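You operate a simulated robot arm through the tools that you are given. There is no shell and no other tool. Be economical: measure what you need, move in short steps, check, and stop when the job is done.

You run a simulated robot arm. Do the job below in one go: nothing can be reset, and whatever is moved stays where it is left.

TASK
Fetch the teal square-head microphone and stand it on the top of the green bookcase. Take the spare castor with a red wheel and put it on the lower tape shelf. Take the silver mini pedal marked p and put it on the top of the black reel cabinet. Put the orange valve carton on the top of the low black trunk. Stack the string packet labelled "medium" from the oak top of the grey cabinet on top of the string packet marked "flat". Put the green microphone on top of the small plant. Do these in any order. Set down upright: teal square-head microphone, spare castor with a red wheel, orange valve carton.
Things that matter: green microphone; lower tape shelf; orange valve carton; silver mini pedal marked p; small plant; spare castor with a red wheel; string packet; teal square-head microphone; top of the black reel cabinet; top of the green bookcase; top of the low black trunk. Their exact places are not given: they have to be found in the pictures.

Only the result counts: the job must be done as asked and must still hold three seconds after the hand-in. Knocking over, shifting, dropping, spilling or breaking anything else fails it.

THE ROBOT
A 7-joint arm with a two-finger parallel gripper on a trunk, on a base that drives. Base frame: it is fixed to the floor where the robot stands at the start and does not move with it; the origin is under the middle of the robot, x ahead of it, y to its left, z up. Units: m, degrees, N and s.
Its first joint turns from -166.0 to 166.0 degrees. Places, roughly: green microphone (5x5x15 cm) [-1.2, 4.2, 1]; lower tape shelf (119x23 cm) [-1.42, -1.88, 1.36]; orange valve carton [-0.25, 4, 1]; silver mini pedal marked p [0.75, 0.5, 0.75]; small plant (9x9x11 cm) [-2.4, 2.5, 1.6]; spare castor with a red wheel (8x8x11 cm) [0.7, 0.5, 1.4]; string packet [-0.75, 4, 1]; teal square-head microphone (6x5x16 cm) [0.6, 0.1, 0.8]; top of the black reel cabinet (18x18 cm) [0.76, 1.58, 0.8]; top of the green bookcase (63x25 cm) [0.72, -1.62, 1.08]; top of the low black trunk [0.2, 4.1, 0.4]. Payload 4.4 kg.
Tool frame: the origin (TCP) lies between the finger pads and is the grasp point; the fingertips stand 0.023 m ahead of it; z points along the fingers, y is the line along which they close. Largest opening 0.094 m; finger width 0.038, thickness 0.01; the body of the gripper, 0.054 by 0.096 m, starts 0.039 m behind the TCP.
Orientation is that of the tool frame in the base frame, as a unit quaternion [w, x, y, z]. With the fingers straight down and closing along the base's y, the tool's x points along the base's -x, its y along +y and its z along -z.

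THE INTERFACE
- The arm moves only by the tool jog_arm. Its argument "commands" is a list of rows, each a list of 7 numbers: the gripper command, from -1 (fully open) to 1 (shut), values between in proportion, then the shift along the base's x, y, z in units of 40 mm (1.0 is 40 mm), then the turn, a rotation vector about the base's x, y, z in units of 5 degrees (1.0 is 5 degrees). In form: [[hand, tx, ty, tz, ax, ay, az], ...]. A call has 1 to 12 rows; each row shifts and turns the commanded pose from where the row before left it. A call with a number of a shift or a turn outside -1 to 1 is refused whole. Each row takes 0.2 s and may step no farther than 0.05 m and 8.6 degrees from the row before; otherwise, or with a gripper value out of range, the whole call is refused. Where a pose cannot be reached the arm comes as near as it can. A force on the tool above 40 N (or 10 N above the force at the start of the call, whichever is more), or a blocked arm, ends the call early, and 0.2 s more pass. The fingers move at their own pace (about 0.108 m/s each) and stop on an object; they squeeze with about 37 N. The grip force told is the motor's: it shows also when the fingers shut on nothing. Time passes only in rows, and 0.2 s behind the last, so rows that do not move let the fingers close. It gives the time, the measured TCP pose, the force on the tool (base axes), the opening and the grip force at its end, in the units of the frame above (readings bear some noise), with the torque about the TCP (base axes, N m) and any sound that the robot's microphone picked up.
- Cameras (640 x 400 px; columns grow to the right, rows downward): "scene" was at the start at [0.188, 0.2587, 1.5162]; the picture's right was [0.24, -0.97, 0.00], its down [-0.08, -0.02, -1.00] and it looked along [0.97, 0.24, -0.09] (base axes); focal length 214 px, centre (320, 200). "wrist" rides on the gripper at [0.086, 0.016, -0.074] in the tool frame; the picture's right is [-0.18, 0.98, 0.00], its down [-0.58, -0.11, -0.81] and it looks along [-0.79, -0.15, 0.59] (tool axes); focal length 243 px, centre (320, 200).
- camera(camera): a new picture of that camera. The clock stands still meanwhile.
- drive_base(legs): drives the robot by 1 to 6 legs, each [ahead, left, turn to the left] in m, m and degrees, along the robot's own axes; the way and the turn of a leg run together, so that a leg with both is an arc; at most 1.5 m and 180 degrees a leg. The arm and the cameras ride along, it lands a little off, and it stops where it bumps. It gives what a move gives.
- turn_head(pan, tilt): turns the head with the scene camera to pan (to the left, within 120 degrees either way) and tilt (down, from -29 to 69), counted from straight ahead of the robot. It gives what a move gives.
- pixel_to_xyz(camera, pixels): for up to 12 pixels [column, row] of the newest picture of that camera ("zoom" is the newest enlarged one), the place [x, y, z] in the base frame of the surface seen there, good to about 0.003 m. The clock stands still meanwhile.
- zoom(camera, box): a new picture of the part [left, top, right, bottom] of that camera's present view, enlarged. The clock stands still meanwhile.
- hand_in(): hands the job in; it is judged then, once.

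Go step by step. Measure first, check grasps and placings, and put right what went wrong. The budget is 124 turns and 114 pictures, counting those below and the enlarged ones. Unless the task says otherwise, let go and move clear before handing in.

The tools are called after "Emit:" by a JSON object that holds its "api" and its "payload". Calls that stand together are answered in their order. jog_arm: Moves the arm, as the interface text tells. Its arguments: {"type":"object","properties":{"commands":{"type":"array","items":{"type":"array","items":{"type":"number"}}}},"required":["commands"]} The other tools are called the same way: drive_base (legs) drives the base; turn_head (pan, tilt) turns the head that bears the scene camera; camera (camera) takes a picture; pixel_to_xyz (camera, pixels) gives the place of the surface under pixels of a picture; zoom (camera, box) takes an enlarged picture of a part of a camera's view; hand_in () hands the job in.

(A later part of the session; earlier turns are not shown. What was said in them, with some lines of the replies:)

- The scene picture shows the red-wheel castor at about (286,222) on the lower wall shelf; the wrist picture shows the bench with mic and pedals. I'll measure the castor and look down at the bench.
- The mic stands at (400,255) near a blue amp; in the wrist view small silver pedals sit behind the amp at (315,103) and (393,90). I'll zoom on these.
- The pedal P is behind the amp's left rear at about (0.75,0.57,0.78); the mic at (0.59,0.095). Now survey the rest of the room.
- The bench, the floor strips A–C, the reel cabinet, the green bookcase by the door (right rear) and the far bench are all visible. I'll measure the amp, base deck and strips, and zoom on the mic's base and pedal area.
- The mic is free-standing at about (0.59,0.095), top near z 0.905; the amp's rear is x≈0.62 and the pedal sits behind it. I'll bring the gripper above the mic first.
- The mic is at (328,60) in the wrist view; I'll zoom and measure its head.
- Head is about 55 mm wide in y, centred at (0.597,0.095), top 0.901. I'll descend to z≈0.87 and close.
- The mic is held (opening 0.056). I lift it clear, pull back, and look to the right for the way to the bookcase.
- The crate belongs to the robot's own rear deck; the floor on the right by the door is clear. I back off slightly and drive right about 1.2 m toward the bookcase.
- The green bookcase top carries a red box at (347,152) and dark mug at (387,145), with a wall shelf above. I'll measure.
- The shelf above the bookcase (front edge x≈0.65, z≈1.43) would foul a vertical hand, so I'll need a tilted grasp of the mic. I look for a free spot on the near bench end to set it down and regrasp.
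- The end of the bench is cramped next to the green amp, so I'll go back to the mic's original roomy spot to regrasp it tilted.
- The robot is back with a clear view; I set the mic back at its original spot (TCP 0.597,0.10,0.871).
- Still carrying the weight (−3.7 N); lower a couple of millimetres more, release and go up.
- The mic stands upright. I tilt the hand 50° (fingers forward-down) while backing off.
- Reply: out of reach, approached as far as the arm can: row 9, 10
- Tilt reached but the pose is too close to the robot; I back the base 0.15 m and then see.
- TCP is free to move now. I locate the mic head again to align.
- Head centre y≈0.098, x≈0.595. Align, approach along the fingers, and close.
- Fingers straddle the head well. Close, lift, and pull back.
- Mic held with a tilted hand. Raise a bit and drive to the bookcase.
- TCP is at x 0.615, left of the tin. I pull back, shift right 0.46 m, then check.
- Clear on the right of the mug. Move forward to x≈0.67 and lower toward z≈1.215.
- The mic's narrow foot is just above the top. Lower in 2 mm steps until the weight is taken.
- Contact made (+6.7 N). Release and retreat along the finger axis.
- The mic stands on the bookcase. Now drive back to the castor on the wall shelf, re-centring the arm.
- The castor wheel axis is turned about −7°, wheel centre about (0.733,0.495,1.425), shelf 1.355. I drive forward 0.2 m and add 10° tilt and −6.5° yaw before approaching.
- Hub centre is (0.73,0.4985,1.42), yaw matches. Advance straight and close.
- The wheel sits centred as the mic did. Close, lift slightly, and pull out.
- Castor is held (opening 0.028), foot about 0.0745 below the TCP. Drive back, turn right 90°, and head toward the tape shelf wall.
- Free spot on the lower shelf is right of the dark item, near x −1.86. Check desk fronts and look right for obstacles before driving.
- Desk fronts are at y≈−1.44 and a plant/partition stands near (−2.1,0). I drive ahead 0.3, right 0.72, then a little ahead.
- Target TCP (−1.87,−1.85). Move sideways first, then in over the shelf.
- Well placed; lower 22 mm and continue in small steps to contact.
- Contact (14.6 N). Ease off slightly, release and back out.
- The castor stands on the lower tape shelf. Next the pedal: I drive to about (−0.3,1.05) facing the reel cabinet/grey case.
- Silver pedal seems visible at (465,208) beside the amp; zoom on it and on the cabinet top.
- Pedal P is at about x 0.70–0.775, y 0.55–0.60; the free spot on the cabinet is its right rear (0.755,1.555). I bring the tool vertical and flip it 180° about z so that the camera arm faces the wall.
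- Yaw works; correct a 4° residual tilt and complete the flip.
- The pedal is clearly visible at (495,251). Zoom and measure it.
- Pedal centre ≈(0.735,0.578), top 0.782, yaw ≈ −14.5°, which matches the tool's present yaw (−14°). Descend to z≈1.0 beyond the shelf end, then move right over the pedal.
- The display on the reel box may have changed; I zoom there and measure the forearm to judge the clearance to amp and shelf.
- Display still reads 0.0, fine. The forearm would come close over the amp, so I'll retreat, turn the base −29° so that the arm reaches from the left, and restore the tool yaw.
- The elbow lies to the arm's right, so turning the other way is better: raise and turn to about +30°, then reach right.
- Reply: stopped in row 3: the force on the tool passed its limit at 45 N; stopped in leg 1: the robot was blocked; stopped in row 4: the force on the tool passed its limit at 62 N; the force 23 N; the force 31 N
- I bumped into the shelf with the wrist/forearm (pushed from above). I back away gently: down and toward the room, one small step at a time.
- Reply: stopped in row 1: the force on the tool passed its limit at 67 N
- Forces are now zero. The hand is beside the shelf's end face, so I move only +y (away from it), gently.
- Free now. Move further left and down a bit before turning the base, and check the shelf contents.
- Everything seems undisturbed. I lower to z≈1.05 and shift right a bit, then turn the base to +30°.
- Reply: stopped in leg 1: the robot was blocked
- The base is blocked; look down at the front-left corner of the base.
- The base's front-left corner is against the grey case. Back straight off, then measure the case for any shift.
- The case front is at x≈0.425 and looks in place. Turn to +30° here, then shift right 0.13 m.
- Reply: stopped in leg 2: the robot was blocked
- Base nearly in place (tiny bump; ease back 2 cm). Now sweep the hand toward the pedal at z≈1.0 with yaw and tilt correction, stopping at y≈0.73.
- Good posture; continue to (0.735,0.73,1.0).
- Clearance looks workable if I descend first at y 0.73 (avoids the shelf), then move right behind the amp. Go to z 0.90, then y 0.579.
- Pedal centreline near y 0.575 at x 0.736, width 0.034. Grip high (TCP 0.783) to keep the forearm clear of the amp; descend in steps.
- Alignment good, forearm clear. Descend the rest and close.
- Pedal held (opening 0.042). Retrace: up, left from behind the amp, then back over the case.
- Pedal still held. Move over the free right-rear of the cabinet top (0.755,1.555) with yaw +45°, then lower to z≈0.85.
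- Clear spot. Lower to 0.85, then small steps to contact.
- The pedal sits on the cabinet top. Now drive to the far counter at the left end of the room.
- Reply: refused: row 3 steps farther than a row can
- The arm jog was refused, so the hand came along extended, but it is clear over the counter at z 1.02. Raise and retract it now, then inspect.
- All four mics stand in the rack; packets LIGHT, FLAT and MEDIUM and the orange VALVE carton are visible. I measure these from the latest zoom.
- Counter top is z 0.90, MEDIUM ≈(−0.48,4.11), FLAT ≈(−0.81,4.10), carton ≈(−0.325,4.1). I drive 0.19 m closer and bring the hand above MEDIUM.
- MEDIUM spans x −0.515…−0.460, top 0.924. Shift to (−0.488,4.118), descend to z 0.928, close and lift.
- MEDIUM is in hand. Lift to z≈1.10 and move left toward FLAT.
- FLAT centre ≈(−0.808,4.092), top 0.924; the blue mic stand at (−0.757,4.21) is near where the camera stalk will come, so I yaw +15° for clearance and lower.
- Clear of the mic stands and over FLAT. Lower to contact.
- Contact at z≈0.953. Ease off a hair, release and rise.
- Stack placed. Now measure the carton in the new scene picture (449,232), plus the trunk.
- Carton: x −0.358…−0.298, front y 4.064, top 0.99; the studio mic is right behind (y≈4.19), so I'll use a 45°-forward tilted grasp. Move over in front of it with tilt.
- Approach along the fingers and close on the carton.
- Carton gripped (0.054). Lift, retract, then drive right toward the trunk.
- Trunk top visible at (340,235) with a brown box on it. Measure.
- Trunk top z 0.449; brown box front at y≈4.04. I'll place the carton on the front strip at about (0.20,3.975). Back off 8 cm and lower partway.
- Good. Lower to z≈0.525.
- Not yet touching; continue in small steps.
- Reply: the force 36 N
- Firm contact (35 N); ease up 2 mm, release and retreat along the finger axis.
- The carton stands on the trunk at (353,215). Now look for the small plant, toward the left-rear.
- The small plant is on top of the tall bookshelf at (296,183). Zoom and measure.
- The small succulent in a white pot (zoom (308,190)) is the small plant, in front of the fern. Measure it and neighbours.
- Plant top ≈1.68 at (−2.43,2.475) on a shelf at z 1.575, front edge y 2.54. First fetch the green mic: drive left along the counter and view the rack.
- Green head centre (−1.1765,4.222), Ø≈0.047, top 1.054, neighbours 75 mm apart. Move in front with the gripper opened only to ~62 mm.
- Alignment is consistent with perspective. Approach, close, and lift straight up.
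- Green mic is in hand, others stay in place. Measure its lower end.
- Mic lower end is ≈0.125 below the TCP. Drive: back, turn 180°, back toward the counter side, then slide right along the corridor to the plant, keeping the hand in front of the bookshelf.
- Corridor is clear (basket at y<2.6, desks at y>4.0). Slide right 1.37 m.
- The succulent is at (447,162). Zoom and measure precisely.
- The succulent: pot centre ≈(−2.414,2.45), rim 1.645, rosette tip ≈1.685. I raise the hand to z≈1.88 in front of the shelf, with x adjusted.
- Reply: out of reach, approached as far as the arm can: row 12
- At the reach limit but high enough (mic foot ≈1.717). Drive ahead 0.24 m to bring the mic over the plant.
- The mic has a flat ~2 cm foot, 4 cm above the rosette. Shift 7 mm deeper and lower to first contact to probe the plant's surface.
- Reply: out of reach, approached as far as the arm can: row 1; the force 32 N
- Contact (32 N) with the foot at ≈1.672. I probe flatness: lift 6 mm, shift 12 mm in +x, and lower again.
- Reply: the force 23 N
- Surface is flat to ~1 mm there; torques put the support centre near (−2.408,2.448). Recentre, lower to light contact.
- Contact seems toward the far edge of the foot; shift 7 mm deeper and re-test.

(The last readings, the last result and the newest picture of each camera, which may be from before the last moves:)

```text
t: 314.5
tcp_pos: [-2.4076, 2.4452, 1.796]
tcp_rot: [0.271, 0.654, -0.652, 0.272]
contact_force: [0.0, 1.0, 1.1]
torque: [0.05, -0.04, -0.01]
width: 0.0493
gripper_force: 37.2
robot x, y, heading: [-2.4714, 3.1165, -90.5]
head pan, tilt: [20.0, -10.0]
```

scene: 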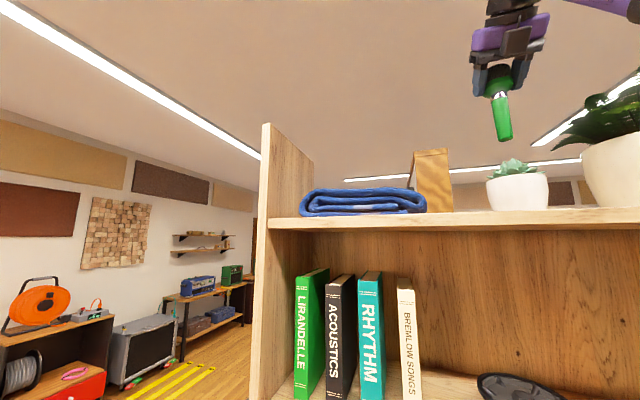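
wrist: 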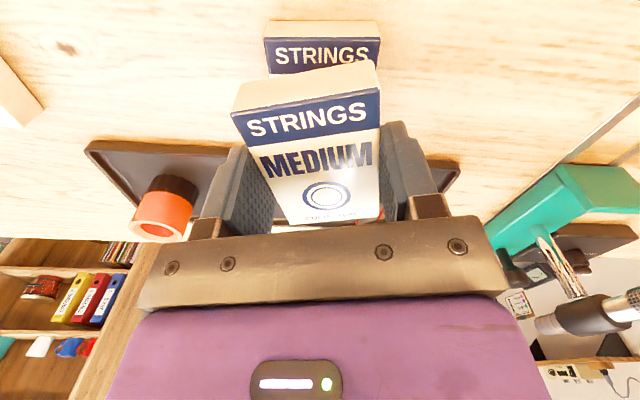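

Torque is now near zero with light contact. Press half a millimetre more and read again.

Emit:
{"api": "jog_arm", "payload": {"commands": [[1, 0, 0, -0.02, 0, 0, 0], [1, 0, 0, 0, 0, 0, 0]]}}

```text
t: 315.1
tcp_pos: [-2.4067, 2.4448, 1.7964]
tcp_rot: [0.272, 0.654, -0.651, 0.274]
contact_force: [3.0, -5.3, 17.8]
torque: [-0.68, -0.24, 0.04]
width: 0.0494
gripper_force: 36.8
robot x, y, heading: [-2.4701, 3.115, -90.6]
head pan, tilt: [20.0, -10.0]
```

Nearly centred. Small lift, 3 mm shift to −x, touch lightly, then open just a few millimetres so the fingers still guard it.

Emit:
{"api": "jog_arm", "payload": {"commands": [[1, 0, 0, 0.08, 0, 0, 0], [1, -0.07, 0, 0, 0, 0, 0], [1, 0, 0, -0.06, 0, 0, 0], [1, 0, 0, -0.01, 0, 0, 0], [-0.14, 0, 0, 0, 0, 0, 0], [-0.17, 0, 0, 0, 0, 0, 0], [-0.17, 0, 0, 0, 0, 0, 0], [-0.17, 0, 0, 0, 0, 0, 0], [-0.17, 0, 0, 0, 0, 0, 0]]}}

Emit:
{"api": "zoom", "payload": {"camera": "scene", "box": [470, 60, 570, 215]}}

```text
t: 317.1
tcp_pos: [-2.4112, 2.4442, 1.7956]
tcp_rot: [0.271, 0.653, -0.652, 0.272]
contact_force: [0.7, 0.6, 0.6]
torque: [0.02, -0.01, 0.04]
width: 0.0551
gripper_force: 0.1
robot x, y, heading: [-2.4677, 3.115, -90.8]
head pan, tilt: [20.0, -10.0]
```

```text
2.58 times, centred on (520, 138) of scene
```

zoom: 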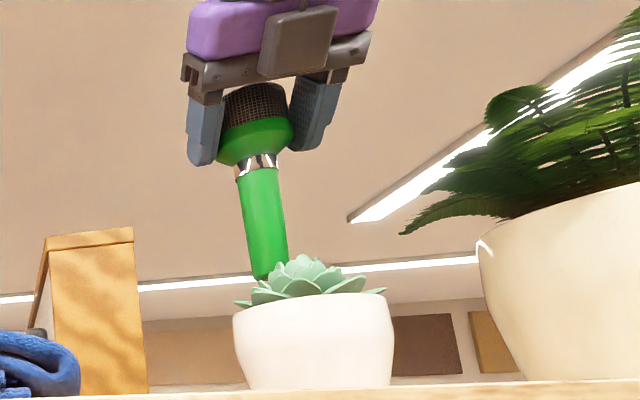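

The mic seems free-standing in the opened fingers, but the foot looks off the pot's centre. Measure foot and pot.

Emit:
{"api": "pixel_to_xyz", "payload": {"camera": "zoom", "pixels": [[268, 268], [262, 250], [284, 250], [240, 315], [260, 320], [313, 315], [360, 315], [388, 315], [300, 258], [320, 270], [278, 275], [340, 285]]}}

```text
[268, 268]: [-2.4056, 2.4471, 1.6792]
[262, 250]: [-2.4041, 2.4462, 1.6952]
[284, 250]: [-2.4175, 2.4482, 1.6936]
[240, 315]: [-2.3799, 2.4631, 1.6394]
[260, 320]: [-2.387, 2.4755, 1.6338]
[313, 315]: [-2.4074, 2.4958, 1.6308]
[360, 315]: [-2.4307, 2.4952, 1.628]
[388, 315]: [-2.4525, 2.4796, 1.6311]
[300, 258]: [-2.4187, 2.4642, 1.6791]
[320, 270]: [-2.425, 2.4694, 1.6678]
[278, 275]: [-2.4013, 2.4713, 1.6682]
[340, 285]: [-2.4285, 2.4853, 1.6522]
```

The support patch from all probes is near (−2.411,2.444), right under the mic's axis now, and it stands without finger force. Open fully, wait, then retreat straight back.

Emit:
{"api": "jog_arm", "payload": {"commands": [[-0.3, 0, 0, 0, 0, 0, 0], [-0.6, 0, 0, 0, 0, 0, 0], [-1, 0, 0, 0, 0, 0, 0], [-1, 0, 0, 0, 0, 0, 0], [-1, 0, 0.2, 0.1, 0, 0, 0], [-1, 0, 0.4, 0.2, 0, 0, 0], [-1, 0, 0.6, 0.2, 0, 0, 0], [-1, 0, 0.8, 0.2, 0, 0, 0], [-1, 0, 0.8, 0, 0, 0, 0], [-1, 0, 0.8, 0, 0, 0, 0]]}}

Emit:
{"api": "zoom", "payload": {"camera": "scene", "box": [440, 60, 580, 215]}}

```text
t: 319.3
tcp_pos: [-2.4104, 2.5876, 1.8235]
tcp_rot: [0.271, 0.654, -0.652, 0.271]
contact_force: [-0.2, -0.6, 0.0]
torque: [0.0, -0.03, -0.02]
width: 0.094
gripper_force: 0.0
robot x, y, heading: [-2.4681, 3.1157, -90.4]
head pan, tilt: [20.0, -10.0]
```

```text
2.58 times, centred on (510, 138) of scene
```

zoom: 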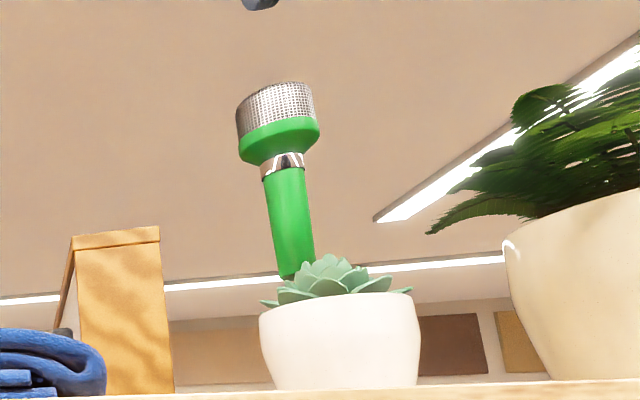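

The mic stands on the plant by itself. Move clear, let some seconds pass, and check again.

Emit:
{"api": "drive_base", "payload": {"legs": [[-0.2, 0, 0]]}}

Emit:
{"api": "jog_arm", "payload": {"commands": [[-1, 0, 0, 0, 0, 0, 0], [-1, 0, 0, 0, 0, 0, 0], [-1, 0, 0, 0, 0, 0, 0], [-1, 0, 0, 0, 0, 0, 0], [-1, 0, 0, 0, 0, 0, 0], [-1, 0, 0, 0, 0, 0, 0], [-1, 0, 0, 0, 0, 0, 0], [-1, 0, 0, 0, 0, 0, 0], [-1, 0, 0, 0, 0, 0, 0], [-1, 0, 0, 0, 0, 0, 0]]}}

Emit:
{"api": "camera", "payload": {"camera": "scene"}}

```text
t: 320.9
tcp_pos: [-2.4087, 2.7881, 1.8236]
tcp_rot: [0.271, 0.654, -0.652, 0.272]
contact_force: [0.2, 0.2, 0.5]
torque: [-0.02, 0.0, -0.01]
width: 0.0939
gripper_force: 0.1
robot x, y, heading: [-2.4692, 3.3167, -90.5]
head pan, tilt: [20.0, -10.0]
```

```text
t: 323.1
tcp_pos: [-2.4077, 2.7886, 1.8235]
tcp_rot: [0.271, 0.654, -0.652, 0.272]
contact_force: [-0.4, -0.4, 0.4]
torque: [-0.01, 0.02, 0.01]
width: 0.0938
gripper_force: 0.0
robot x, y, heading: [-2.4704, 3.3145, -90.7]
head pan, tilt: [20.0, -10.0]
```

```text
3 pictures are left
```

scene: 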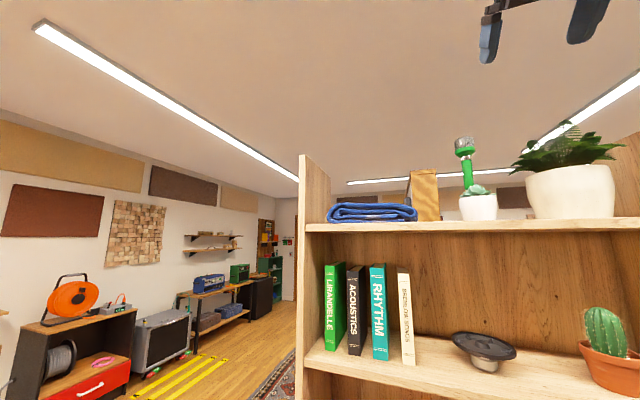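

The mic still stands after 4 s. One last check of the packet stack and trunk, visible to the left-rear.

Emit:
{"api": "turn_head", "payload": {"pan": 117, "tilt": 20}}

Emit:
{"api": "zoom", "payload": {"camera": "scene", "box": [230, 120, 430, 245]}}

```text
t: 324.8
tcp_pos: [-2.4087, 2.7886, 1.823]
tcp_rot: [0.271, 0.654, -0.652, 0.271]
contact_force: [0.4, 0.3, 0.5]
torque: [-0.03, -0.01, 0.01]
width: 0.094
gripper_force: 0.1
robot x, y, heading: [-2.4664, 3.3137, -90.6]
head pan, tilt: [117.0, 20.0]
```

```text
3.20 times, centred on (330, 182) of scene
```

zoom: 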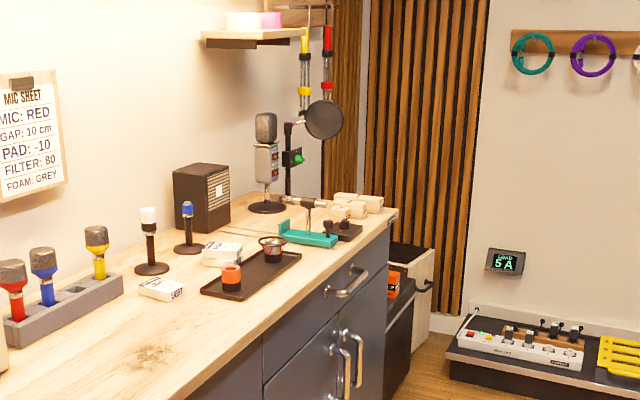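

The packets are stacked, the carton sits on the trunk, and the counter is otherwise as it was. Everything is in place and the hand is clear, so I hand in.

Emit:
{"api": "hand_in", "payload": {}}

```text
The job is handed in.
```

I placed all six items as asked and handed in the job. The green microphone stood on the small plant by itself for several seconds before the hand-in.

While fetching the pedal, the arm bumped the end of the wall shelf above the bench. The base also touched the grey case in front of it. Nothing on the shelf had moved in the pictures, and the case still looked in place, though I could not measure whether it shifted slightly.
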